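You operate a simulated robot arm through the tools that you are given. There is no shell and no other tool. Be economical: measure what you need, move in short steps, check, and stop when the job is done.

You are at the controls of a simulated robot arm. One attempt, no reset.

## Task
Stack the can that says "W523" from the top of the timber table on top of the can that says "W230". Close the glue tray lid. Take the short steel rail that says "L205" from the top of the timber table and put it on the silver water cover. Push the drawer of the timber table shut. Take the white bottle labelled "water" from the top of the timber table and put it on top of the grey sanding block there. Put the white chalk stick on top of the silver steel rail on the top of the timber table. Push the drawer of the fitting table shut. Take the wooden batten on the top of the fitting table and put it away on the top of the prop table. Do these in any order. Set down upright: white bottle.

The check looks at the end state, three seconds after you hand in, the way a careful person would. Anything else that was tipped, shoved, dropped, spilled or broken makes it a failure. A push-on lid holds only when it is set on centred and level and pressed home; a screw cap is set on level and turned clockwise until tight.

## Robot
A 7-joint arm with a vacuum gripper on a trunk, on a base that drives. Base frame: it is fixed to the floor where the robot stands at the start and does not move with it; the origin is under the middle of the robot, x ahead of it, y to its left, z up; the surface under the hand at the start is at about z = 0.8. Readings come in m, degrees, newtons and seconds.
Its first joint turns from -149.0 to 149.0 degrees. Places, roughly: drawer of the fitting table [0.6, -0.1, 0.8]; drawer of the timber table [0.6, 1.1, 0.8]; glue tray lid [0.7, 0.9, 0.8]; green can, grey can, orange can [1, 0.25, 0.75]; sanding block [1, 1.25, 0.75]; short steel rail [0.5, 1, 0.75]; steel rail (15x5x3 cm) [0.5, 0.1, 0.8]; top of the prop table [-1.7, 4.9, 0.7]; water cover [1, -1, 0.75]; white bottle [1, 0.75, 0.75]; white chalk stick (3x3x11 cm) [0.5, 0.6, 0.9]; wooden batten [1, -0.25, 0.75]. Payload 1.06 kg.
Tool frame: the origin (TCP) lies in the middle of the cups' lips, and z points out of the cups. The gripper has 1 cup of 0.024 m across, covering 0.024 by 0.024 m (tool x, y); the bellows give 0.008 m. With the vacuum on, a cup seals on a smooth face that it is pressed against (1 to 4 N); it does not hold porous or soft things. The pull reaches 23 N.
Orientation is told as [roll, pitch, yaw] about the base's x, y, z axes, in that order, counted from this pose: with the cups facing straight down, the tool's x points along the base's -x, its y along +y and its z along -z.

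## Interface
- The arm moves only by the tool servo_tool. Its argument "motion" is a list of rows, each a list of 7 numbers: the shift along the base's x, y, z in m, then the turn, a rotation vector about the base's x, y, z in degrees, then the vacuum: 1 switches it on, 0 off. In form: [[x, y, z, wx, wy, wz, vac], ...]. A call has 1 to 8 rows; each row shifts and turns the commanded pose from where the row before left it. Rows are played at 5 a second. More than 0.05 m and 8.6 degrees between two rows, or a gripper value outside its range, and nothing of the call is played. A pose out of reach is approached as far as the arm can. The call stops where the force on the tool passes 40 N (or 10 N more than at its start, if that is more) or the arm is blocked; 0.2 s more then pass. The pull builds up within a second once a cup has sealed. Time passes only in rows, and 0.2 s behind the last, so rows that do not move give it time. The reply holds the time, the measured pose of the TCP, the force on the tool along the base axes and the pull of the vacuum, in the units named above and with some noise, with the torque about the TCP (base axes, N m) and any sound that the robot's microphone picked up.
- Cameras (640 x 400 px; columns grow to the right, rows downward): "scene" is now at [0.0294, 0.1866, 1.5764]; the picture's right is [0.23, -0.97, 0.00], its down [-0.76, -0.18, -0.62] and it looks along [0.60, 0.14, -0.78] (base axes); focal length 214 px, centre (320, 200). "wrist" rides on the gripper at [0.078, 0.019, -0.096] in the tool frame; the picture's right is [-0.24, 0.97, 0.00], its down [-0.71, -0.17, -0.69] and it looks along [-0.67, -0.16, 0.73] (tool axes); focal length 243 px, centre (320, 200).
- grab_frame(camera): a new picture of that camera. The clock stands still meanwhile.
- lift_body(by): slides the trunk up (or, below 0, down) by that many m; the arm and the scene camera ride with it, the base frame stays. It gives what a move gives, with no picture.
- steer(legs): drives the robot by 1 to 6 legs, each [ahead, turn to the left] in m and degrees, along the robot's own axes; the way and the turn of a leg run together, so that a leg with both is an arc; at most 1.5 m and 180 degrees a leg. The arm and the cameras ride along, it lands a little off, and it stops where it bumps. It gives what a move gives.
- aim_head(pan, tilt): turns the head with the scene camera to pan (to the left, within 155 degrees either way) and tilt (down, from -29 to 69), counted from straight ahead of the robot. It gives what a move gives.
- point_at(camera, pixels): there is no depth. For up to 12 entries [column, row, z] of the newest picture of that camera ("zoom" is the newest enlarged one), the place [x, y] in the base frame at which the ray of that pixel passes the height z, good to about 0.002 m. The clock stands still meanwhile.
- inspect(camera, box): a new picture of the part [left, top, right, bottom] of that camera's present view, enlarged. The clock stands still meanwhile.
- sign_off(): hands the job in; it is judged then, once.

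Work in short steps. Measure before you move; look again where a grasp or a placing could have gone wrong, and mend it. You have 131 turns and 152 pictures in all, those below and enlarged ones among them. Switch the vacuum off and draw the arm clear of the work before you hand the job in, unless the task says otherwise; then end with one line.

The tools are called as name(argument=value, ...) on one line, values as JSON. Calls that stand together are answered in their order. servo_tool: Moves the arm, as the interface text tells. Its arguments: {"type":"object","properties":{"motion":{"type":"array"}},"required":["motion"]} The other tools are called the same way: lift_body (by) slides the trunk up or down; steer (legs) drives the base; aim_head (pan, tilt) turns the head that bears the scene camera; grab_frame (camera) takes a picture; point_at (camera, pixels) gives the place at which the rays of pixels pass given heights; inspect (camera, box) takes an enlarged picture of a part of a camera's view; sign_off () hands the job in.

At the start:

```text
t: 0.0
tcp_pos: [0.5325, 0.4215, 1.0943]
orientation: [0.0, 0.1, 0.1]
ft_force: [-0.3, -0.2, -0.2]
torque: [0.0, 0.0, 0.03]
pull: 0.0
trunk travel left (down, up): [-0.65, 0.06]
robot x, y, heading: [0.0033, 0.0015, -0.1]
head pan, tilt: [13.3, 51.6]
```

scene: 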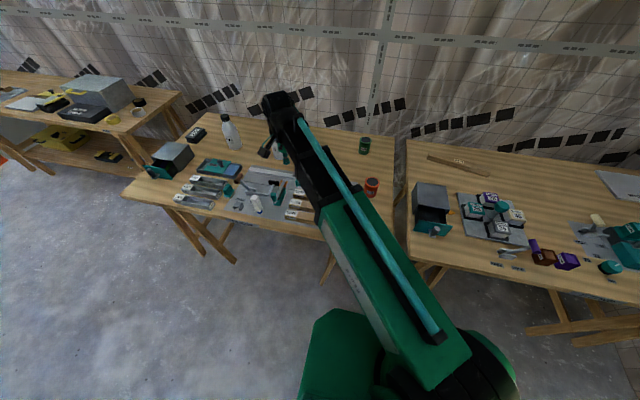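
wrist: 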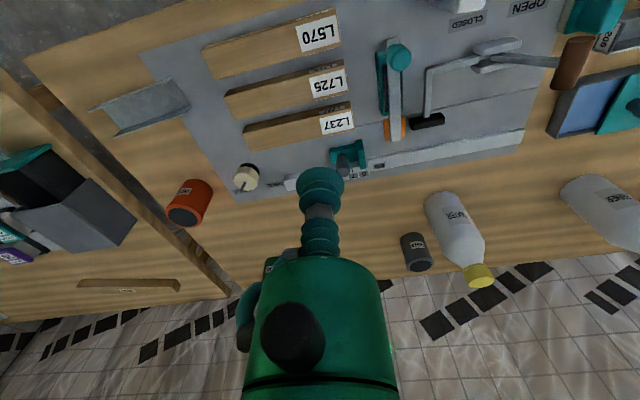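

The scene shows the timber table (left) and the fitting table (right). I enlarge parts of the view to identify objects.

inspect(camera="scene", box=[130, 100, 290, 220])

inspect(camera="scene", box=[400, 130, 640, 290])

inspect(camera="wrist", box=[320, 0, 640, 200])

```text
3.33 times, centred on (210, 160) of scene
```

zoom: 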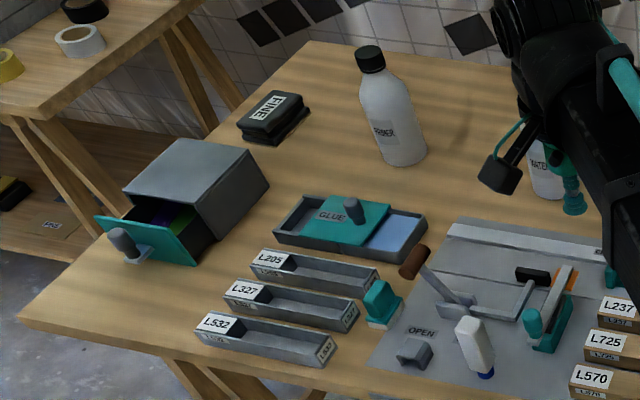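

```text
2.50 times, centred on (520, 210) of scene
```

zoom: 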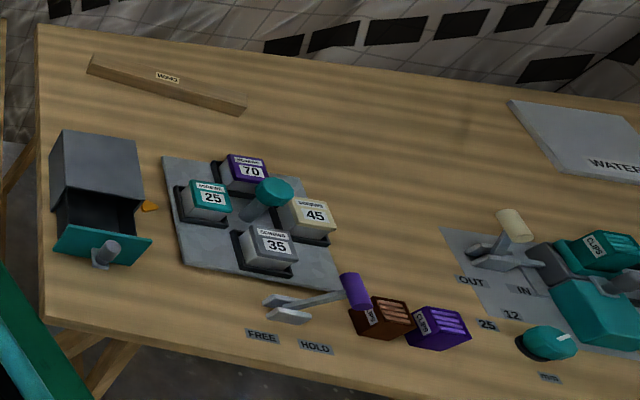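

```text
2.00 times, centred on (480, 100) of wrist
```

zoom: 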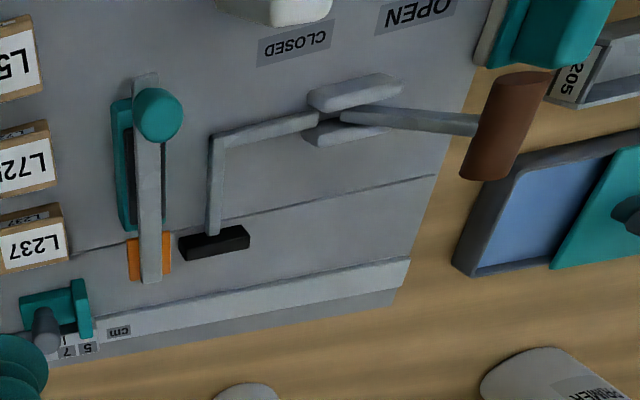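

I need closer views of the rails, block and cans, so I turn the head left and look again.

aim_head(pan=45, tilt=45)

grab_frame(camera="scene")

inspect(camera="wrist", box=[80, 60, 280, 240])

```text
t: 1.0
tcp_pos: [0.5326, 0.4204, 1.0934]
orientation: [0.0, 0.0, 0.0]
ft_force: [0.7, -0.8, -0.3]
torque: [0.02, -0.05, 0.02]
pull: 0.1
trunk travel left (down, up): [-0.65, 0.06]
robot x, y, heading: [0.0009, -0.0015, -0.1]
head pan, tilt: [45.0, 45.0]
```

```text
146 pictures are left
```

scene: 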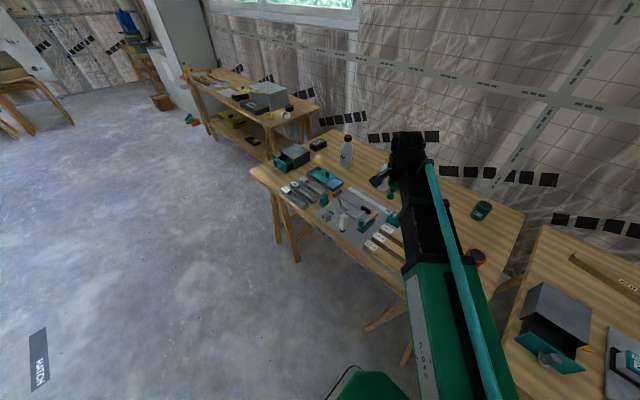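

```text
2.22 times, centred on (180, 150) of wrist
```

zoom: 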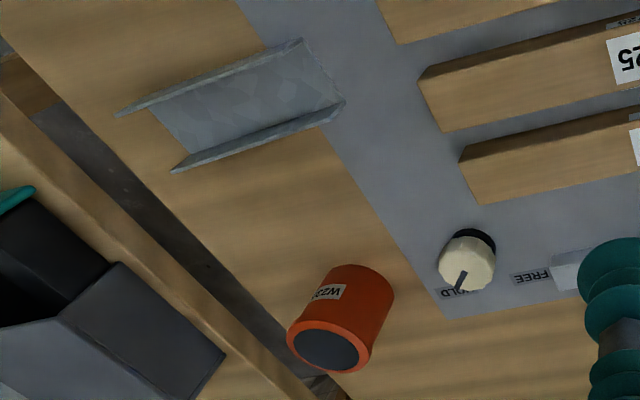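

The rail is an open-top U channel. Now I read the cans and inspect the short rails from the scene and wrist views.

inspect(camera="scene", box=[440, 180, 540, 290])

inspect(camera="wrist", box=[380, 180, 560, 300])

inspect(camera="scene", box=[250, 130, 410, 240])

```text
3.64 times, centred on (490, 235) of scene
```

zoom: 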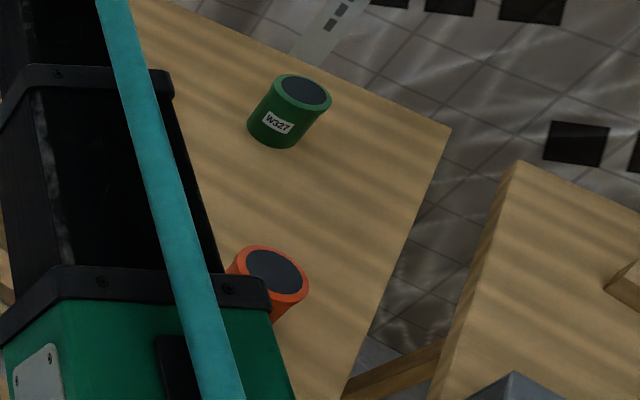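

```text
3.33 times, centred on (470, 240) of wrist
```

zoom: 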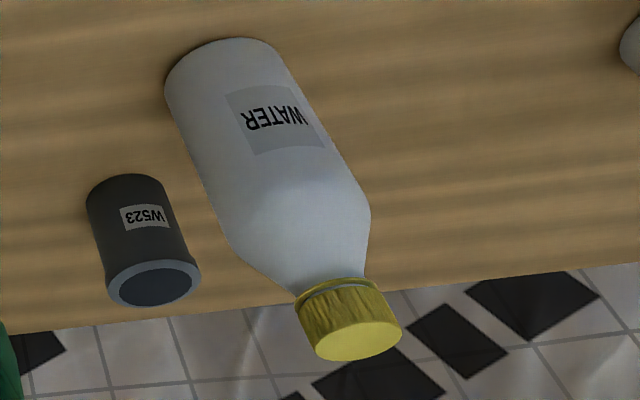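

```text
3.64 times, centred on (330, 185) of scene
```

zoom: 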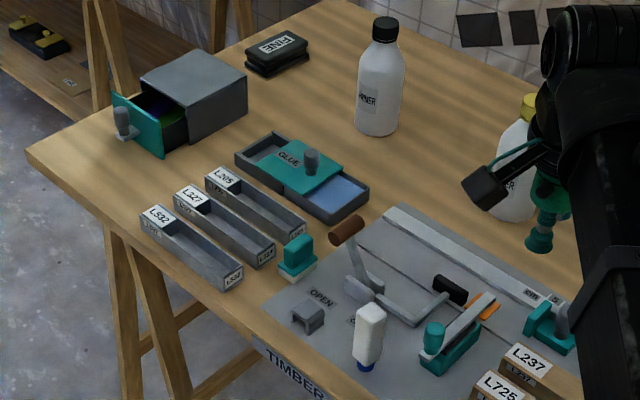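

Grey can is W523, water bottle has the yellow cap, block "FINE" lies at the back left. I measure key places at z≈0.75 and up with rays from both cameras.

grab_frame(camera="scene")

grab_frame(camera="wrist")

point_at(camera="scene", pixels=[[251, 172, 0.78], [331, 130, 0.78], [340, 237, 0.78], [319, 145, 0.82], [317, 193, 0.8], [291, 180, 0.8], [341, 226, 0.8], [477, 217, 0.78], [293, 260, 0.0], [346, 163, 0.78]])

point_at(camera="wrist", pixels=[[408, 236, 0.78], [424, 267, 0.88], [445, 200, 0.78], [478, 282, 0.98], [190, 185, 0.88], [193, 218, 0.78], [185, 218, 0.88], [145, 107, 0.78]])

```text
141 pictures are left
```

scene: 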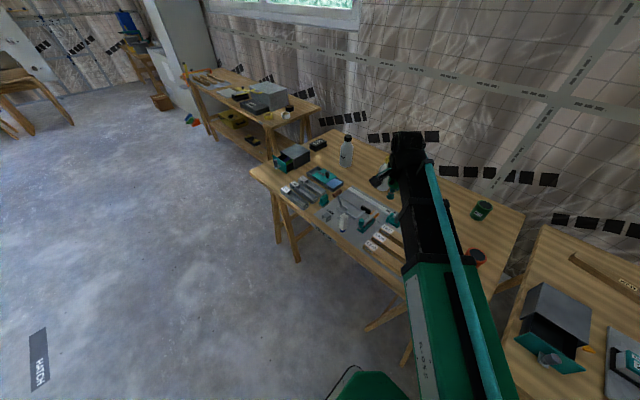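

```text
140 pictures are left
```

wrist: 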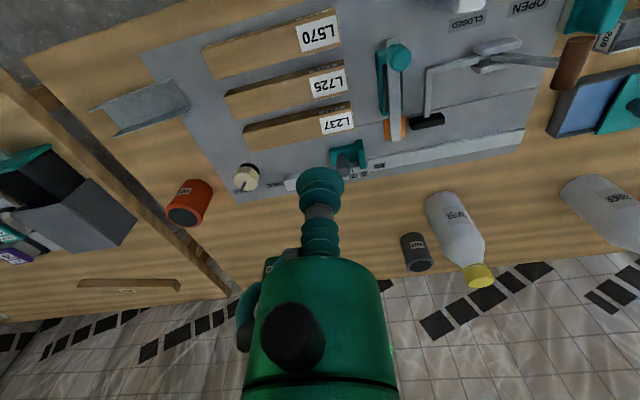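

```text
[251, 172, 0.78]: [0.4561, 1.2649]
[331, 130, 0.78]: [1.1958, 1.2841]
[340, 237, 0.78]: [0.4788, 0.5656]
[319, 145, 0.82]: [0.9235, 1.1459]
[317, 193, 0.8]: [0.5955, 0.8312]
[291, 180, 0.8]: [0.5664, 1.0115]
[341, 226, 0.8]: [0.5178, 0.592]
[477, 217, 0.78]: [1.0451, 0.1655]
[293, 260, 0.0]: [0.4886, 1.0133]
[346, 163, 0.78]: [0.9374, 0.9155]
```

```text
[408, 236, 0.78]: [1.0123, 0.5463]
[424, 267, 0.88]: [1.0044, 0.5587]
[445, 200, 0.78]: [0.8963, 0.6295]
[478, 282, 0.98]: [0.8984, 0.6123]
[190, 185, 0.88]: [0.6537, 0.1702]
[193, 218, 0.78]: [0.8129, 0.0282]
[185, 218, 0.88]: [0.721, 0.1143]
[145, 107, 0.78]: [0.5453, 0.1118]
```

W523 is near (1.005, 0.55), chalk near (0.52, 0.59). I move the hand over the chalk to look at it closely with the wrist camera.

servo_tool(motion=[[-0.02, 0.045, 0, 0, 0, 0, 0], [-0.02, 0.045, 0, 0, 0, 0, 0], [-0.02, 0.045, 0, 0, 0, 0, 0], [0, 0.035, 0, 0, 0, 0, 0]])

grab_frame(camera="wrist")

```text
t: 2.0
tcp_pos: [0.4728, 0.5915, 1.0907]
orientation: [0.0, 0.0, 0.1]
ft_force: [-0.4, 0.3, 0.2]
torque: [-0.03, -0.01, 0.05]
pull: 0.1
trunk travel left (down, up): [-0.65, 0.06]
robot x, y, heading: [-0.0013, 0.0002, -0.1]
head pan, tilt: [45.0, 45.0]
```

```text
139 pictures are left
```

wrist: 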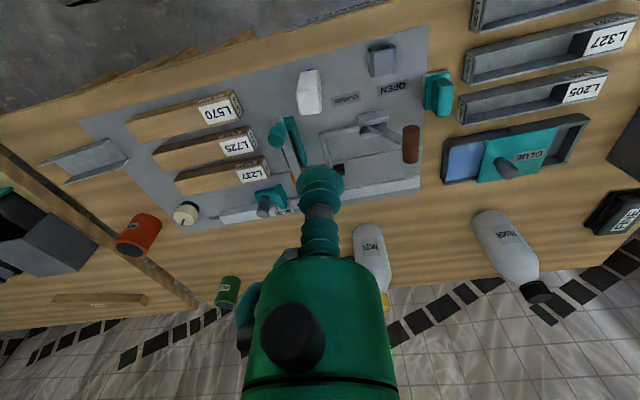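

The chalk shows at about (309, 92); I enlarge it together with the tray and rails.

inspect(camera="wrist", box=[260, 40, 420, 140])

inspect(camera="wrist", box=[420, 0, 640, 200])

point_at(camera="wrist", pixels=[[311, 72, 0.78], [309, 105, 0.89], [308, 110, 0.86], [86, 158, 0.8], [130, 157, 0.8], [107, 140, 0.8], [55, 165, 0.8]])

```text
4.00 times, centred on (340, 90) of wrist
```

zoom: 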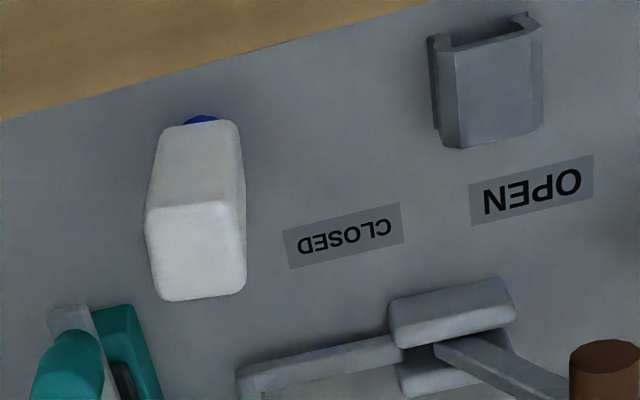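

```text
2.00 times, centred on (530, 100) of wrist
```

zoom: 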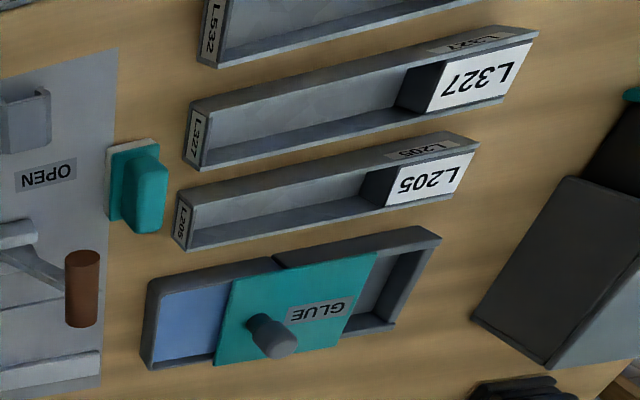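

```text
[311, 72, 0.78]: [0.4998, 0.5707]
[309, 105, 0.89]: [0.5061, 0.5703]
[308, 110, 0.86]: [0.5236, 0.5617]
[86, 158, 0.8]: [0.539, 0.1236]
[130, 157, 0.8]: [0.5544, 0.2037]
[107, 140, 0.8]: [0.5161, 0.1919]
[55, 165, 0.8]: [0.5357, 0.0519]
```

Chalk stands upright at about (0.506, 0.570). I look at the silver rail more closely to know its profile, and at the chalk from the scene camera.

inspect(camera="wrist", box=[30, 110, 150, 190])

inspect(camera="scene", box=[310, 190, 390, 250])

```text
5.00 times, centred on (90, 150) of wrist
```

zoom: 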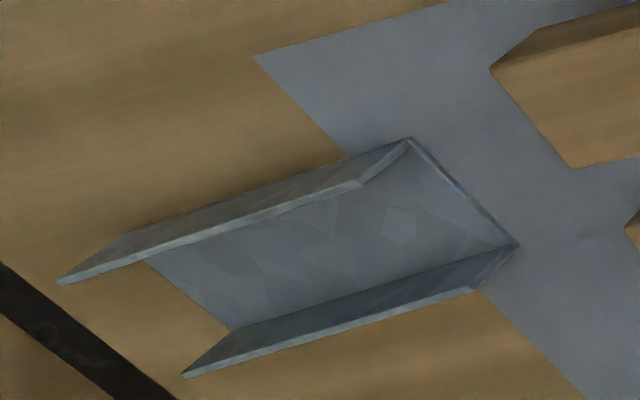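

```text
6.67 times, centred on (350, 220) of scene
```

zoom: 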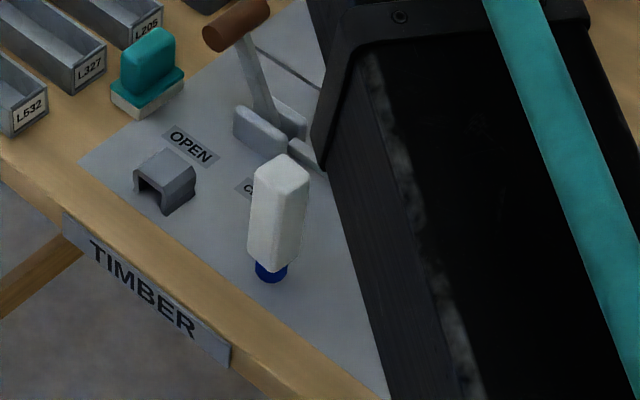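

The rail is a U channel with open ends, the chalk stands on a small blue foot. I pin down the chalk's top centre (px 309,102.5) and the rail corners.

point_at(camera="wrist", pixels=[[309.2, 102.5, 0.88], [309.2, 102.5, 0.9], [311, 70, 0.77], [311, 70, 0.79], [59.5, 141.5, 0.78], [113, 158, 0.78], [75, 175.5, 0.78], [41, 165.5, 0.81], [66, 184.5, 0.81], [123.5, 167, 0.81], [101.5, 146, 0.81]])

```text
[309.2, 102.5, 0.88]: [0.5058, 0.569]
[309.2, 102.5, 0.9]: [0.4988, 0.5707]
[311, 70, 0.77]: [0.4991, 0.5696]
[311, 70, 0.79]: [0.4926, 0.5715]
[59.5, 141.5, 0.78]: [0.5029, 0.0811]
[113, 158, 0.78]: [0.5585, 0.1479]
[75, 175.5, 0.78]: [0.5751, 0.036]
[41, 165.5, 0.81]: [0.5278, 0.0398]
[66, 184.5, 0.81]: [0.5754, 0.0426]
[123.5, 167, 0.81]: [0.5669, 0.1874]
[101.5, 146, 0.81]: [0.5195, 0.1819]
```

Table top is consistent with z≈0.78; rail centre is (0.547, 0.113), floor 4.8 cm wide. I go above the chalk at (0.502, 0.570) and come down with vacuum on.

servo_tool(motion=[[0.029, -0.021, -0.03, 0, 0, 0, 1], [0, 0, -0.05, 0, 0, 0, 1], [0, 0, -0.05, 0, 0, 0, 1], [0, 0, -0.04, 0, 0, 0, 1], [0, 0, -0.01, 0, 0, 0, 1], [0, 0, -0.006, 0, 0, 0, 1]])

grab_frame(camera="wrist")

```text
t: 3.4
tcp_pos: [0.5013, 0.5688, 0.9058]
orientation: [0.0, 0.0, 0.0]
ft_force: [0.0, -0.6, -0.5]
torque: [0.03, -0.02, 0.05]
pull: 22.8
trunk travel left (down, up): [-0.65, 0.06]
robot x, y, heading: [-0.0004, -0.0007, -0.3]
head pan, tilt: [45.0, 45.0]
```

```text
134 pictures are left
```

wrist: 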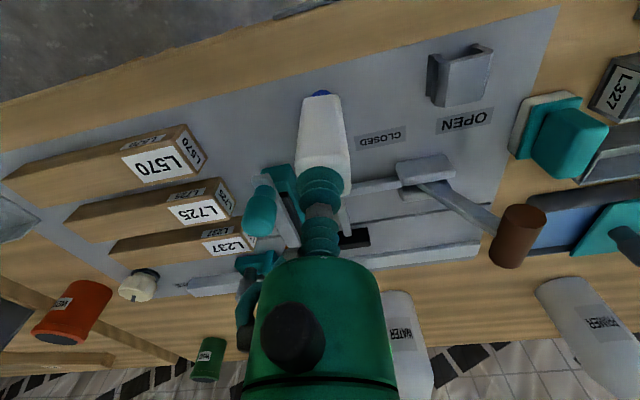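

Sealed with 22.8 N pull. I lift the chalk straight up and carry it towards the rail.

servo_tool(motion=[[0, 0, 0.02, 0, 0, 0, 1], [0, 0, 0.05, 0, 0, 0, 1], [0, 0, 0.05, 0, 0, 0, 1], [0, 0, 0.02, 0, 0, 0, 1], [0.01, -0.05, 0, 0, 0, 0, 1], [0.01, -0.05, 0, 0, 0, 0, 1], [0.01, -0.05, 0, 0, 0, 0, 1], [0.01, -0.05, 0, 0, 0, 0, 1]])

servo_tool(motion=[[0.005, -0.05, 0, 0, 0, 0, 1], [0.0, -0.05, 0, 0, 0, 0, 1], [0.0, -0.05, 0, 0, 0, 0, 1], [0.0, -0.05, 0, 0, 0, 0, 1], [0.0, -0.05, 0, 0, 0, 0, 1], [0, 0, 0, 0, 0, 0, 1]])

grab_frame(camera="wrist")

```text
refused: row 5 steps farther than a row can; nothing moved
```

```text
refused: row 1 steps farther than a row can; nothing moved
```

```text
133 pictures are left
```

wrist: 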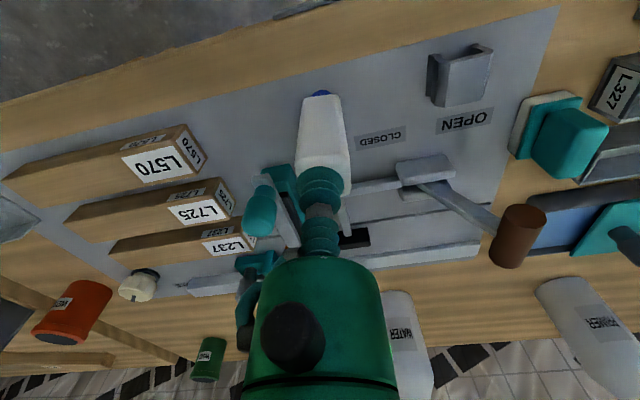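

Refused for step length; I use shorter rows.

servo_tool(motion=[[0, 0, 0.02, 0, 0, 0, 1], [0, 0, 0.05, 0, 0, 0, 1], [0, 0, 0.05, 0, 0, 0, 1], [0, 0, 0.02, 0, 0, 0, 1], [0.009, -0.048, 0, 0, 0, 0, 1], [0.009, -0.048, 0, 0, 0, 0, 1], [0.009, -0.048, 0, 0, 0, 0, 1], [0.009, -0.048, 0, 0, 0, 0, 1]])

servo_tool(motion=[[0.005, -0.049, 0, 0, 0, 0, 1], [0.0, -0.05, 0, 0, 0, 0, 1], [0.0, -0.05, 0, 0, 0, 0, 1], [0.0, -0.05, 0, 0, 0, 0, 1], [0.0, -0.04, 0, 0, 0, 0, 1], [0, 0, 0, 0, 0, 0, 1]])

grab_frame(camera="wrist")

```text
t: 5.2
tcp_pos: [0.5356, 0.3773, 1.0497]
orientation: [0.0, 0.0, 0.0]
ft_force: [-0.3, 0.0, -0.3]
torque: [-0.02, 0.0, 0.03]
pull: 22.9
trunk travel left (down, up): [-0.65, 0.06]
robot x, y, heading: [0.0022, 0.0005, 0.0]
head pan, tilt: [45.0, 45.0]
```

```text
t: 6.6
tcp_pos: [0.5397, 0.1383, 1.0486]
orientation: [0.0, 0.1, 0.0]
ft_force: [-0.3, 0.0, -0.2]
torque: [-0.01, -0.01, -0.01]
pull: 23.0
trunk travel left (down, up): [-0.65, 0.06]
robot x, y, heading: [0.0013, 0.0059, -0.1]
head pan, tilt: [45.0, 45.0]
```

```text
132 pictures are left
```

wrist: 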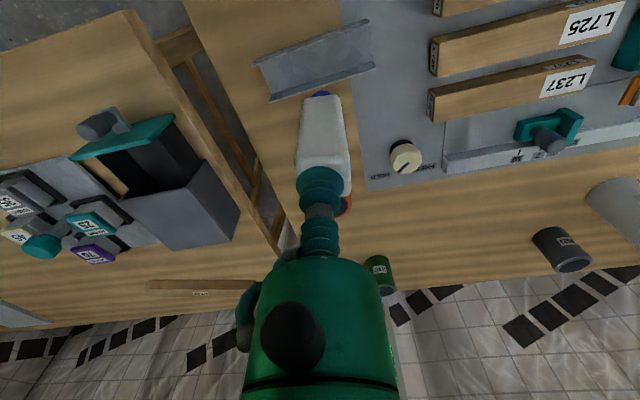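

The rail is clearly visible now around (315, 60); I enlarge it to refine its position.

inspect(camera="wrist", box=[240, 5, 400, 105])

```text
4.00 times, centred on (320, 55) of wrist
```

zoom: 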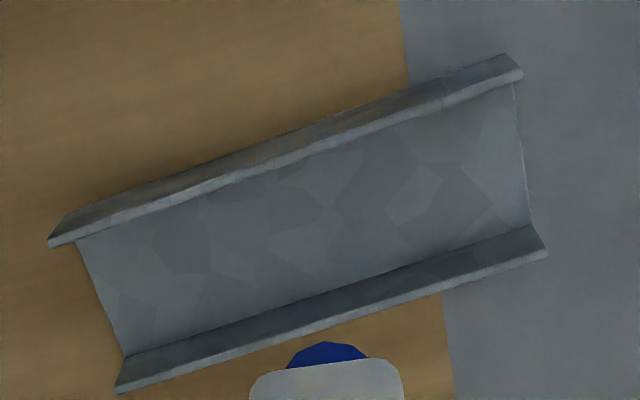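

point_at(camera="zoom", pixels=[[50, 246, 0.81], [118, 392, 0.81], [548, 254, 0.81], [522, 74, 0.81], [125, 352, 0.785], [530, 225, 0.785]])

```text
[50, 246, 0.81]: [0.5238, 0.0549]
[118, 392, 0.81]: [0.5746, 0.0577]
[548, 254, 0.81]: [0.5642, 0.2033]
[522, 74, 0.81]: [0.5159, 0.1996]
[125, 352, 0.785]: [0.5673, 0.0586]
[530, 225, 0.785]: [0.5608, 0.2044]
```

Rail centre ≈ (0.5445, 0.129). I move there and lower to just above it.

servo_tool(motion=[[0.005, -0.008, -0.02, 0, 0, 0, 1], [0, 0, -0.04, 0, 0, 0, 1], [0, 0, -0.04, 0, 0, 0, 1], [0, 0, -0.018, 0, 0, 0, 1], [0, 0, 0, 0, 0, 0, 1]])

inspect(camera="wrist", box=[220, 40, 420, 200])

```text
t: 7.8
tcp_pos: [0.5455, 0.1302, 0.9289]
orientation: [0.0, 0.0, -0.1]
ft_force: [0.1, -0.1, -1.6]
torque: [0.01, 0.02, 0.01]
pull: 23.5
trunk travel left (down, up): [-0.65, 0.06]
robot x, y, heading: [-0.0006, -0.0021, -0.1]
head pan, tilt: [45.0, 45.0]
```

```text
2.50 times, centred on (320, 120) of wrist
```

zoom: 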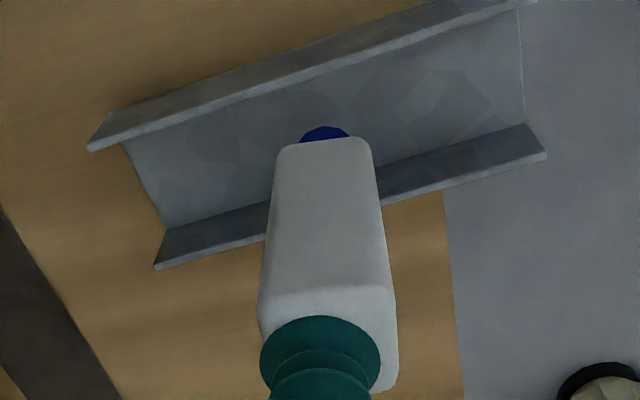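

The foot is over the channel floor. I lower slowly until contact.

servo_tool(motion=[[0, 0, -0.008, 0, 0, 0, 1], [0, 0, -0.005, 0, 0, 0, 1], [0, 0, -0.003, 0, 0, 0, 1], [0, 0, -0.002, 0, 0, 0, 1], [0, 0, 0, 0, 0, 0, 1]])

inspect(camera="wrist", box=[220, 40, 420, 200])

```text
t: 9.0
tcp_pos: [0.546, 0.13, 0.913]
orientation: [0.0, 0.0, 0.1]
ft_force: [-0.5, -0.3, -0.5]
torque: [0.05, -0.01, 0.0]
pull: 22.9
trunk travel left (down, up): [-0.65, 0.06]
robot x, y, heading: [0.0028, 0.0021, -0.1]
head pan, tilt: [45.0, 45.0]
```

```text
2.50 times, centred on (320, 120) of wrist
```

zoom: 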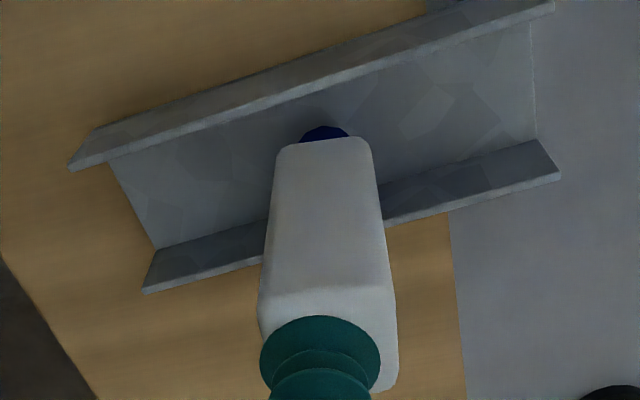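

Nearly down; a few more millimetres.

servo_tool(motion=[[0, 0, -0.0015, 0, 0, 0, 1], [0, 0, -0.0015, 0, 0, 0, 1], [0, 0, -0.0015, 0, 0, 0, 1], [0, 0, 0, 0, 0, 0, 1], [0, 0, 0, 0, 0, 0, 1]])

```text
t: 10.2
tcp_pos: [0.548, 0.1304, 0.9071]
orientation: [0.0, 0.0, 0.1]
ft_force: [-0.3, -0.1, 3.6]
torque: [0.02, 0.03, 0.04]
pull: 23.1
trunk travel left (down, up): [-0.65, 0.06]
robot x, y, heading: [0.001, 0.0011, -0.2]
head pan, tilt: [45.0, 45.0]
```

Contact (3.6 N). I release, wait, and rise a little to check.

servo_tool(motion=[[0, 0, 0.001, 0, 0, 0, 0], [0, 0, 0, 0, 0, 0, 0], [0, 0, 0, 0, 0, 0, 0], [0, 0, 0.003, 0, 0, 0, 0], [0, 0, 0.01, 0, 0, 0, 0], [0, 0, 0.03, 0, 0, 0, 0], [0, 0, 0.05, 0, 0, 0, 0], [0, 0, 0.05, 0, 0, 0, 0]])

grab_frame(camera="wrist")

```text
t: 12.0
tcp_pos: [0.5469, 0.1312, 1.0514]
orientation: [0.0, 0.1, 0.0]
ft_force: [-0.2, 0.1, -0.4]
torque: [0.02, -0.02, -0.03]
pull: 0.0
trunk travel left (down, up): [-0.65, 0.06]
robot x, y, heading: [-0.0008, -0.0035, 0.1]
head pan, tilt: [45.0, 45.0]
```

```text
128 pictures are left
```

wrist: 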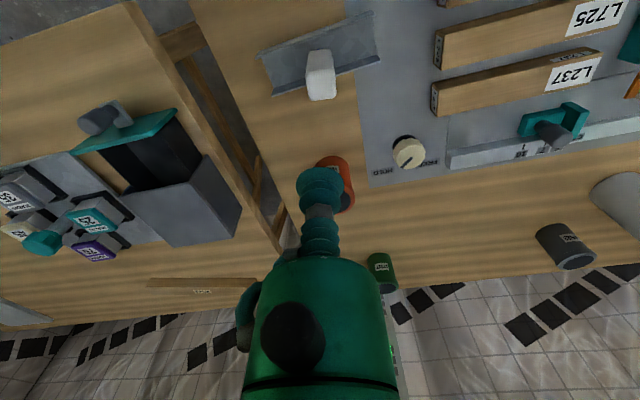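

The chalk stands in the rail. Next the fitting-table drawer: I enlarge it to measure front and knob.

inspect(camera="wrist", box=[40, 80, 260, 260])

aim_head(pan=0, tilt=50)

grab_frame(camera="scene")

```text
2.22 times, centred on (150, 170) of wrist
```

zoom: 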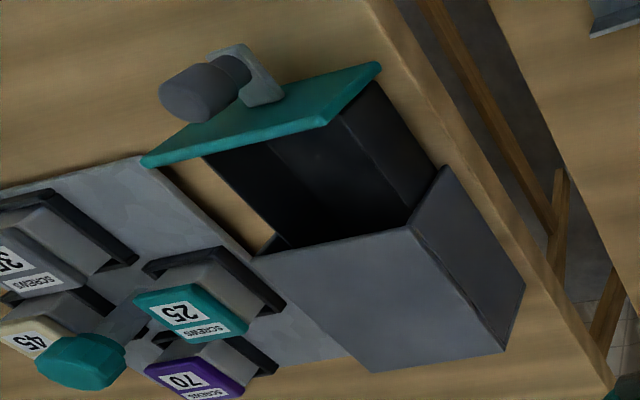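

```text
t: 13.1
tcp_pos: [0.5467, 0.132, 1.051]
orientation: [0.0, -0.1, 0.0]
ft_force: [0.2, -1.3, -1.0]
torque: [-0.03, 0.01, 0.01]
pull: 0.1
trunk travel left (down, up): [-0.65, 0.06]
robot x, y, heading: [-0.002, -0.0003, -0.1]
head pan, tilt: [0.0, 50.0]
```

```text
126 pictures are left
```

scene: 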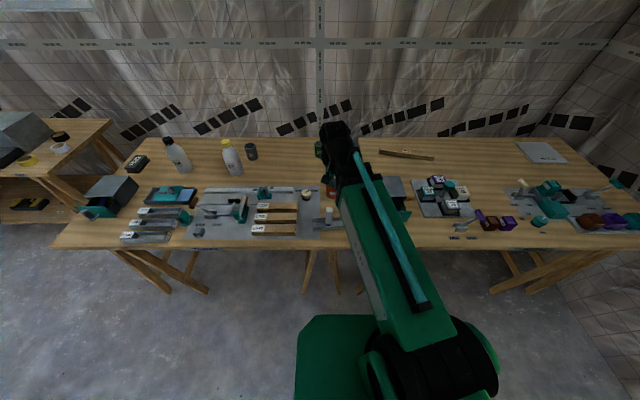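

I move the hand above the drawer for a straight view.

servo_tool(motion=[[0, -0.05, 0.01, 0, 0, 0, 0], [0, -0.05, 0.01, 0, 0, 0, 0], [0, -0.05, 0.01, 0, 0, 0, 0], [0.0, -0.04, 0, 0, 0, 0, 0]])

grab_frame(camera="wrist")

```text
refused: row 1 steps farther than a row can; nothing moved
```

```text
125 pictures are left
```

wrist: 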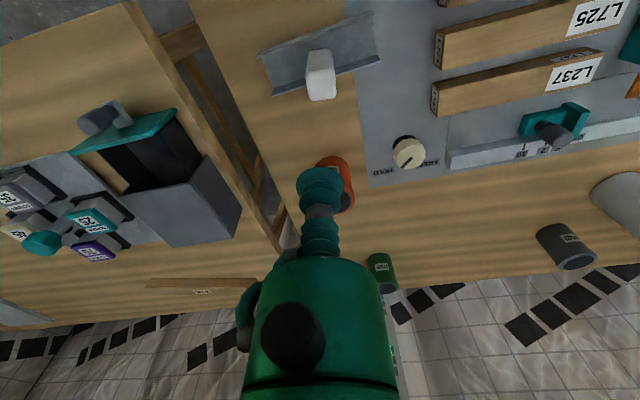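

Step length again; shorter rows.

servo_tool(motion=[[0, -0.047, 0.01, 0, 0, 0, 0], [0, -0.047, 0.01, 0, 0, 0, 0], [0, -0.047, 0.01, 0, 0, 0, 0], [0.0, -0.047, 0, 0, 0, 0, 0]])

grab_frame(camera="wrist")

inspect(camera="wrist", box=[180, 0, 420, 150])

```text
t: 14.1
tcp_pos: [0.547, -0.059, 1.0828]
orientation: [0.0, 0.0, -0.1]
ft_force: [-0.5, 0.2, -0.7]
torque: [0.0, 0.0, 0.0]
pull: 0.0
trunk travel left (down, up): [-0.65, 0.06]
robot x, y, heading: [-0.0009, 0.0013, 0.1]
head pan, tilt: [0.0, 50.0]
```

```text
124 pictures are left
```

wrist: 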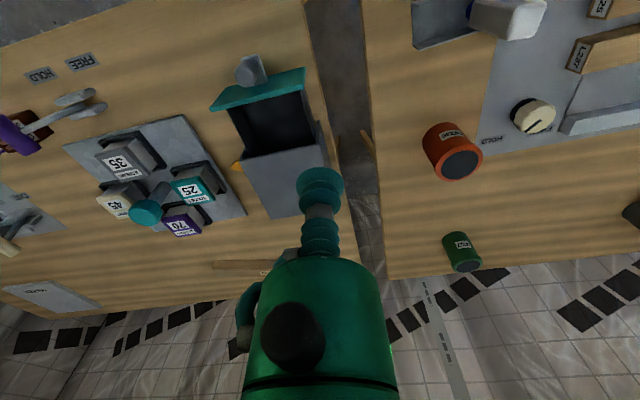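

```text
2.67 times, centred on (300, 75) of wrist
```

zoom: 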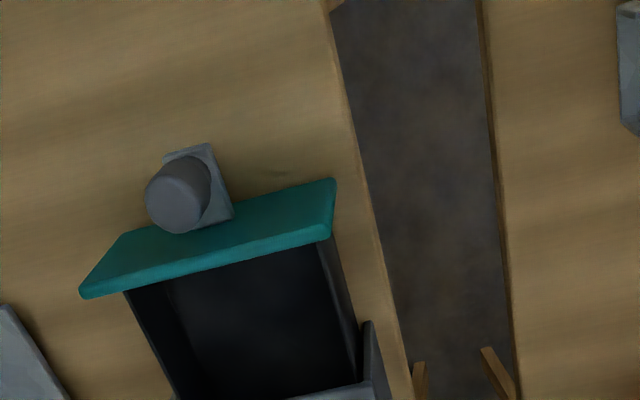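

I measure the drawer front: bottom edge (zoom 125,232 / 335,178) and top edge (80,298 / 330,240), plus the box.

point_at(camera="zoom", pixels=[[125, 232, 0.785], [335, 178, 0.785], [82, 297, 0.86], [330, 238, 0.86], [82, 297, 0.84], [330, 238, 0.84], [190, 147, 0.785], [178, 195, 0.84]])

point_at(camera="wrist", pixels=[[242, 158, 0.88], [319, 149, 0.88], [329, 160, 0.88], [272, 218, 0.88]])

```text
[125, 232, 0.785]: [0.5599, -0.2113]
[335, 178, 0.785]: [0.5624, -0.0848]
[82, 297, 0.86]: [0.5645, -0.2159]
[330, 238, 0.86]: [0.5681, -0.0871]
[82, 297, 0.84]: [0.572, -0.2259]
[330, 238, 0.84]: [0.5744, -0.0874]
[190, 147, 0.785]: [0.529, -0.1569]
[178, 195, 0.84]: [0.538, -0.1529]
```

```text
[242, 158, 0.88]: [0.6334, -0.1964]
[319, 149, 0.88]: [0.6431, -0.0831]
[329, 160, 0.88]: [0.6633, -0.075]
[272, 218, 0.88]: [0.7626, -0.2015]
```

Front face at x≈0.565, y −0.21…−0.087, knob near y=−0.153, needing ≈7 cm push in +x. I back the base off by 0.13 m for room in front of it.

steer(legs=[[-0.13, 0]])

grab_frame(camera="wrist")

grab_frame(camera="scene")

```text
t: 15.4
tcp_pos: [0.4134, -0.0585, 1.0811]
orientation: [0.0, 0.1, 0.1]
ft_force: [-1.0, -0.7, 0.1]
torque: [0.0, -0.03, 0.01]
pull: 0.1
trunk travel left (down, up): [-0.65, 0.06]
robot x, y, heading: [-0.1321, -0.0002, 0.2]
head pan, tilt: [0.0, 50.0]
```

```text
122 pictures are left
```

wrist: 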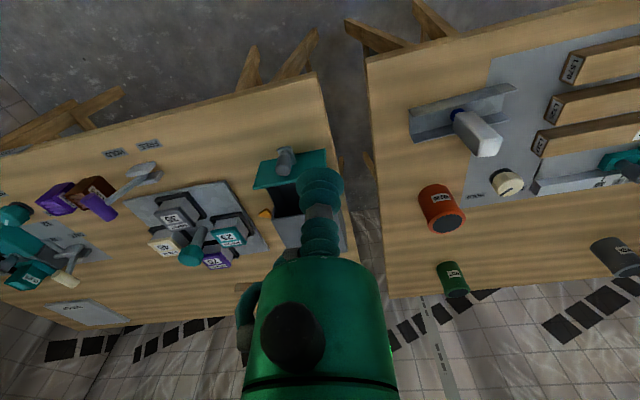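

```text
121 pictures are left
```

scene: 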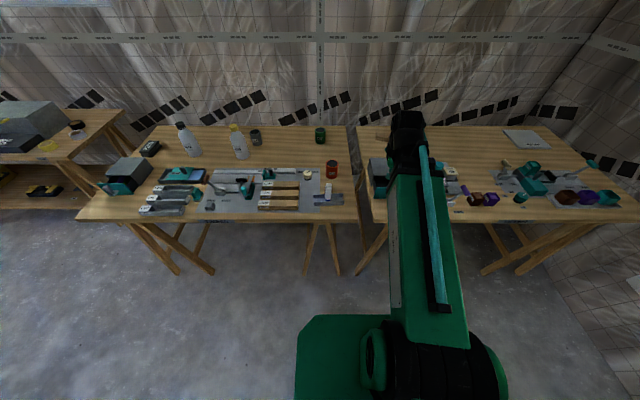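

I go down in front of the drawer at (0.46, −0.153).

servo_tool(motion=[[0.02, -0.04, 0, 0, 0, 0, 0], [0.02, -0.045, 0, 0, 0, 0, 0], [0.006, -0.01, -0.04, 0, 0, 0, 0], [0, 0, -0.05, 0, 0, 0, 0], [0, 0, -0.05, 0, 0, 0, 0], [0, 0, -0.05, 0, 0, 0, 0], [0, 0, -0.05, 0, 0, 0, 0], [0, 0, -0.016, 0, 0, 0, 0]])

grab_frame(camera="wrist")

```text
t: 17.2
tcp_pos: [0.4589, -0.1521, 0.825]
orientation: [0.0, 0.1, 0.2]
ft_force: [-0.1, -0.3, 0.3]
torque: [0.04, 0.02, 0.02]
pull: 0.0
trunk travel left (down, up): [-0.65, 0.06]
robot x, y, heading: [-0.1351, -0.0017, -0.0]
head pan, tilt: [0.0, 50.0]
```

```text
120 pictures are left
```

wrist: 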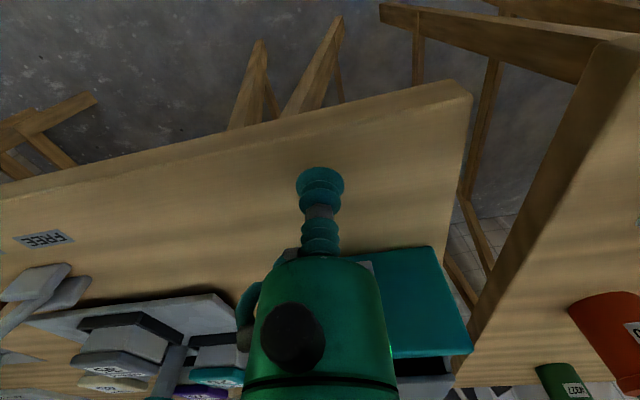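

In front of the knob. I push in +x in small steps, watching force.

servo_tool(motion=[[0.02, 0, 0, 0, 0, 0, 0], [0.02, 0, 0, 0, 0, 0, 0], [0.015, 0, 0, 0, 0, 0, 0], [0.015, 0, 0, 0, 0, 0, 0], [0.01, 0, 0, 0, 0, 0, 0]])

grab_frame(camera="wrist")

```text
t: 18.4
tcp_pos: [0.5396, -0.1526, 0.8245]
orientation: [0.0, 0.0, 0.1]
ft_force: [0.4, 1.3, -1.2]
torque: [-0.01, -0.03, 0.0]
pull: 0.1
trunk travel left (down, up): [-0.65, 0.06]
robot x, y, heading: [-0.137, 0.0003, 0.4]
head pan, tilt: [0.0, 50.0]
```

```text
119 pictures are left
```

wrist: 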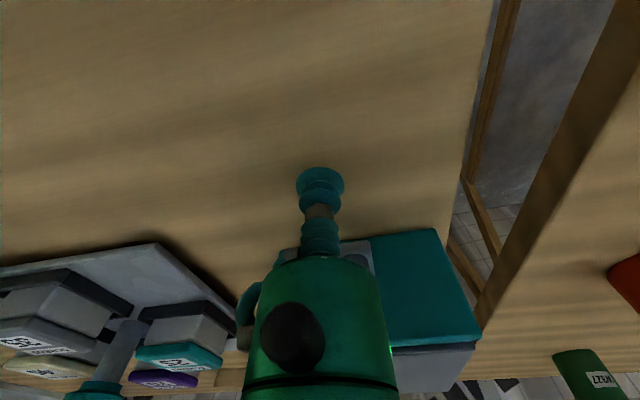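

The drawer appears to be moving. I continue until force rises.

servo_tool(motion=[[0.01, 0, 0, 0, 0, 0, 0], [0.01, 0, 0, 0, 0, 0, 0], [0.01, 0, 0, 0, 0, 0, 0]])

inspect(camera="wrist", box=[280, 200, 520, 400])

```text
t: 19.1
tcp_pos: [0.5521, -0.1514, 0.8261]
orientation: [0.2, 0.8, 0.2]
ft_force: [-11.8, 0.7, 2.7]
torque: [-0.02, -0.78, 0.12]
pull: 0.0
trunk travel left (down, up): [-0.65, 0.06]
robot x, y, heading: [-0.135, -0.0002, -0.3]
head pan, tilt: [0.0, 50.0]
stopped in row 3: the force on the tool passed its limit at 51 N (the readings are from after the stop); the commanded pose is now the measured one
```

```text
2.00 times, centred on (400, 300) of wrist
```

zoom: 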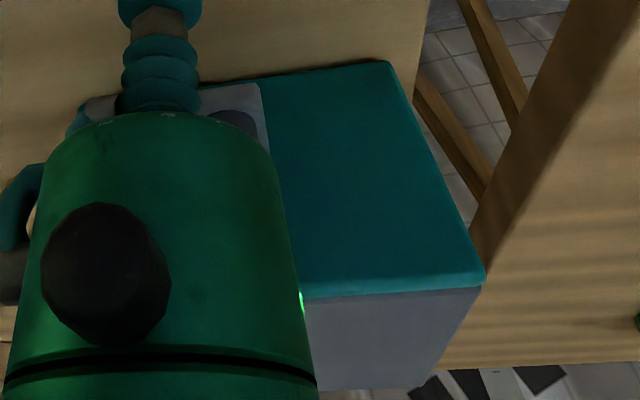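

Force hit the stop, the drawer looks flush. I back off, rise and verify from above.

servo_tool(motion=[[-0.03, 0, 0, 0, 0, 0, 0], [-0.045, 0, 0, 0, 0, 0, 0], [0, 0, 0.05, 0, 0, 0, 0], [0, 0, 0.05, 0, 0, 0, 0], [0, 0, 0.05, 0, 0, 0, 0], [0, 0, 0.05, 0, 0, 0, 0], [0, 0, 0.05, 0, 0, 0, 0], [0, 0.05, 0, 0, 0, 0, 0]])

grab_frame(camera="wrist")

point_at(camera="wrist", pixels=[[320, 200, 0.88]])

```text
t: 20.9
tcp_pos: [0.4783, -0.1, 1.0763]
orientation: [0.1, 0.9, 0.2]
ft_force: [-0.5, 0.5, -0.7]
torque: [-0.01, -0.01, -0.06]
pull: 0.0
trunk travel left (down, up): [-0.65, 0.06]
robot x, y, heading: [-0.134, -0.0005, -0.0]
head pan, tilt: [0.0, 50.0]
```

```text
117 pictures are left
```

wrist: 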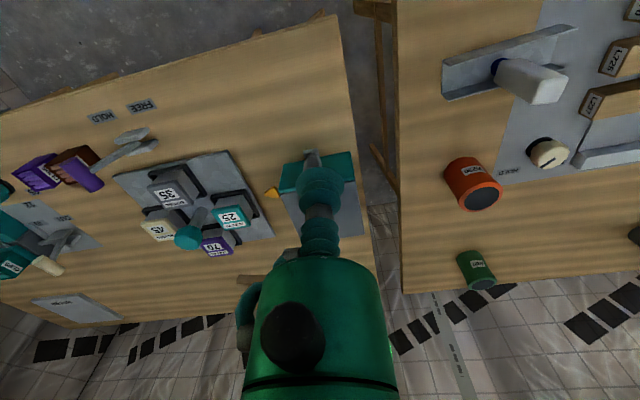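

```text
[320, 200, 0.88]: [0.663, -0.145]
```

inspect(camera="wrist", box=[255, 135, 385, 245])

```text
3.64 times, centred on (320, 190) of wrist
```

zoom: 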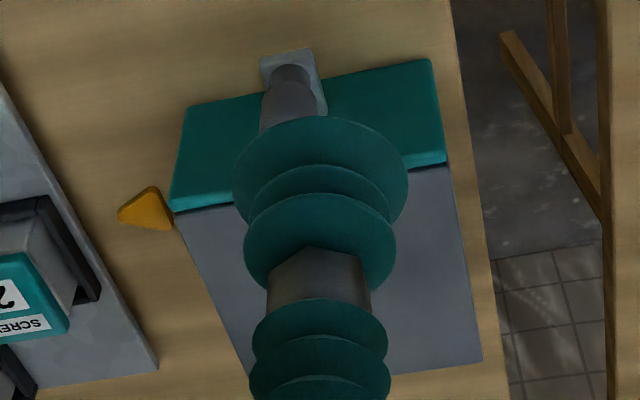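

The drawer is shut flush. I go to a stance at about (0.10, 0.70) facing the timber table, from which cans, bottle and lid are in reach.

steer(legs=[[0, 90], [0.7, 0], [0, -90], [0.2, 0]])

aim_head(pan=20, tilt=45)

grab_frame(camera="scene")

grab_frame(camera="wrist")

```text
t: 33.5
tcp_pos: [0.686, 0.6349, 1.0744]
orientation: [0.1, 0.7, 2.6]
ft_force: [-0.4, 0.8, 0.4]
torque: [-0.01, 0.01, -0.02]
pull: 0.1
trunk travel left (down, up): [-0.65, 0.06]
robot x, y, heading: [0.0692, 0.7097, 2.5]
head pan, tilt: [0.0, 50.0]
```

```text
t: 34.3
tcp_pos: [0.6852, 0.635, 1.0747]
orientation: [0.1, 0.8, 2.5]
ft_force: [1.0, -0.5, 0.2]
torque: [-0.03, 0.02, -0.02]
pull: 0.1
trunk travel left (down, up): [-0.65, 0.06]
robot x, y, heading: [0.0682, 0.7109, 2.4]
head pan, tilt: [20.0, 45.0]
```

```text
115 pictures are left
```

scene: 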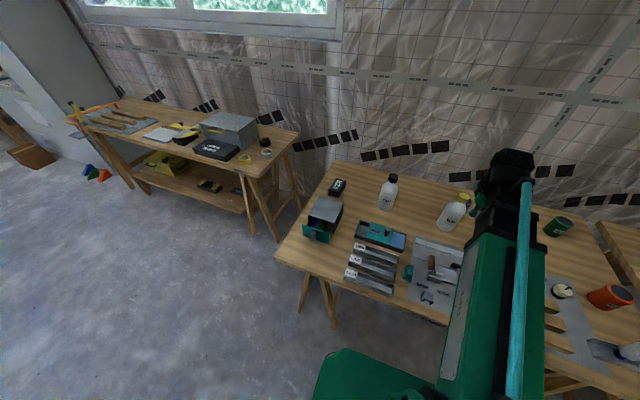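

```text
114 pictures are left
```

wrist: 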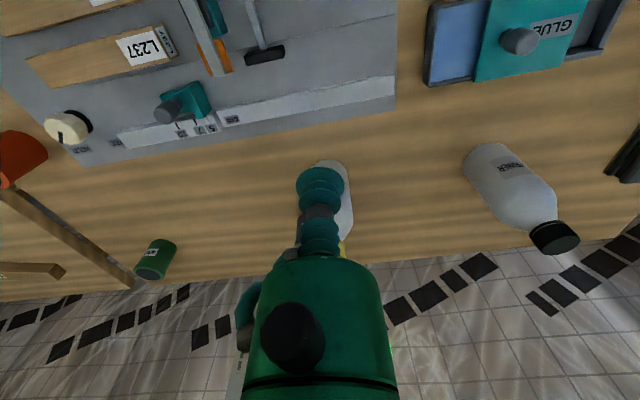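

Bottle and can are hidden behind the gripper; I shift sideways, raise, and correct the tilt to see them.

servo_tool(motion=[[0, 0.03, 0.03, 0, -0.8, -2.4, 0], [0, 0.035, 0.03, 0, 0, 0, 0], [0, 0.04, 0, 0, 0, 0, 0]])

grab_frame(camera="wrist")

inspect(camera="wrist", box=[160, 130, 320, 270])

```text
t: 35.1
tcp_pos: [0.6869, 0.7404, 1.1373]
orientation: [0.0, 0.0, 0.1]
ft_force: [-0.3, -0.4, 0.4]
torque: [0.01, -0.02, -0.02]
pull: 0.1
trunk travel left (down, up): [-0.65, 0.06]
robot x, y, heading: [0.0666, 0.7114, 2.3]
head pan, tilt: [20.0, 45.0]
```

```text
113 pictures are left
```

wrist: 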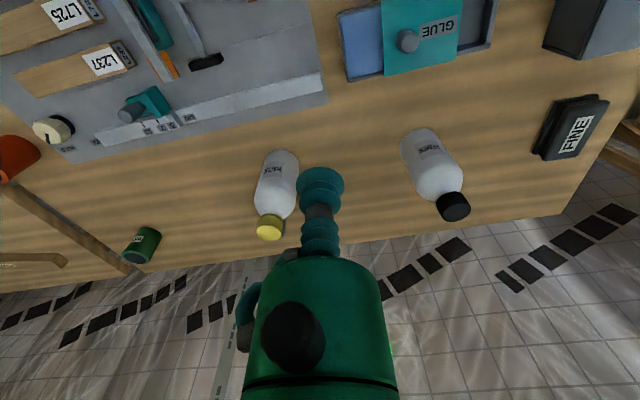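

```text
2.86 times, centred on (240, 200) of wrist
```

zoom: 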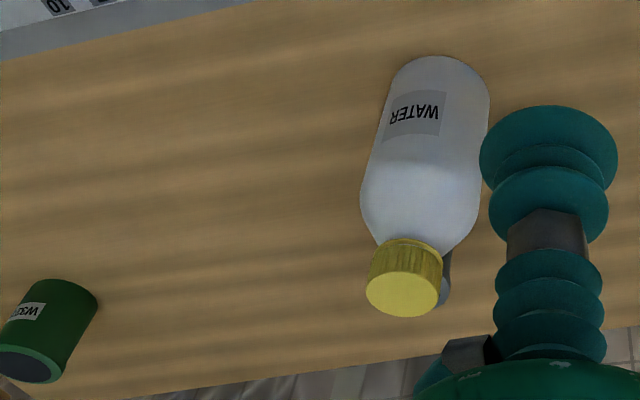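

I measure bottle cap top (zoom 402,293), base near edge (437,57), and the FINE block (px).

point_at(camera="zoom", pixels=[[437, 57, 0.78], [395, 95, 0.78], [490, 105, 0.78], [402, 293, 0.96], [402, 293, 0.98], [402, 293, 1.0], [368, 293, 0.98], [441, 293, 0.98]])

inspect(camera="wrist", box=[500, 70, 640, 180])

```text
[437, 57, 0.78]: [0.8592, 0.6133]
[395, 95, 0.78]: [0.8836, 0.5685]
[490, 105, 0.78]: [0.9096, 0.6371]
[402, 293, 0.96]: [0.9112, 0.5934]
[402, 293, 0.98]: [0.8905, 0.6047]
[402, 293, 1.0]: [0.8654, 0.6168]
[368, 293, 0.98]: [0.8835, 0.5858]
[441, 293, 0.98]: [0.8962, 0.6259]
```

```text
3.64 times, centred on (570, 125) of wrist
```

zoom: 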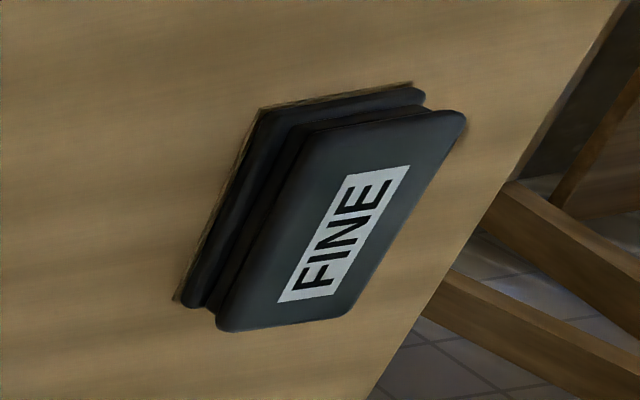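

Bottle centre ≈ (0.895, 0.603), cap top z ≈ 0.977. Now the sanding block's top corners.

point_at(camera="zoom", pixels=[[310, 135, 0.82], [462, 113, 0.82], [350, 318, 0.82], [220, 330, 0.82], [260, 108, 0.78], [178, 300, 0.78], [412, 83, 0.78], [343, 235, 0.82], [343, 235, 0.83]])

```text
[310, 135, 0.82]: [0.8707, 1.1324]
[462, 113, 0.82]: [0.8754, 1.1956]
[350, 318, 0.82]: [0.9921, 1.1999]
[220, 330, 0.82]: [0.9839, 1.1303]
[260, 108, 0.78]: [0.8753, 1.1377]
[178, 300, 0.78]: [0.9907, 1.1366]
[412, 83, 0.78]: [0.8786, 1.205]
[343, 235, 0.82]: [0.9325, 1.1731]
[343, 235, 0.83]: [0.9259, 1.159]
```

Block centre ≈ (0.932, 1.165), 11.5×6.7 cm. It is at the edge of reach, so I drive 5 cm ahead and straighten the heading.

steer(legs=[[0.05, -2.3]])

grab_frame(camera="wrist")

inspect(camera="wrist", box=[200, 130, 320, 270])

```text
t: 36.1
tcp_pos: [0.7388, 0.7158, 1.1368]
orientation: [0.2, 0.0, -2.2]
ft_force: [0.7, -0.4, -0.8]
torque: [0.0, 0.03, -0.02]
pull: 0.1
trunk travel left (down, up): [-0.65, 0.06]
robot x, y, heading: [0.1189, 0.7117, 0.3]
head pan, tilt: [20.0, 45.0]
```

```text
110 pictures are left
```

wrist: 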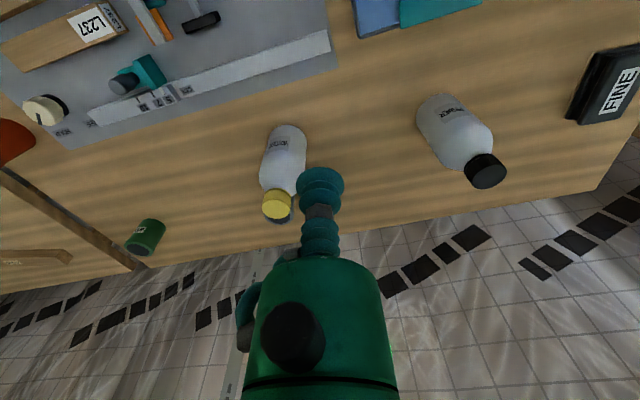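

```text
2.86 times, centred on (260, 200) of wrist
```

zoom: 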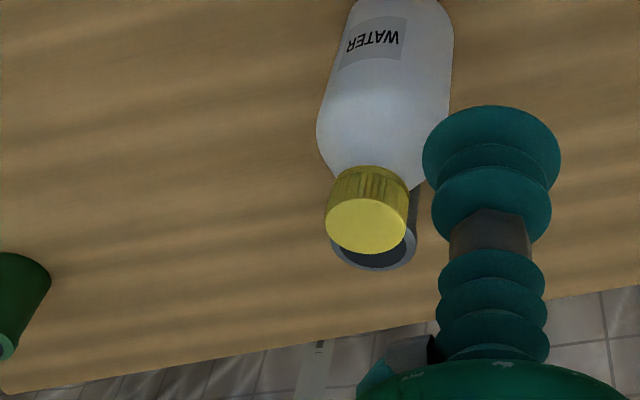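

point_at(camera="zoom", pixels=[[367, 226, 0.97], [367, 226, 0.98], [380, 245, 0.87], [380, 245, 0.88], [415, 205, 0.87], [331, 245, 0.87]])

```text
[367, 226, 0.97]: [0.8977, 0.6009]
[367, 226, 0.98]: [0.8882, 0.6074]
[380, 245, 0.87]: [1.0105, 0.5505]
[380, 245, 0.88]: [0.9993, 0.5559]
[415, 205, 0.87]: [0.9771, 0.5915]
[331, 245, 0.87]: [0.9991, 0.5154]
```

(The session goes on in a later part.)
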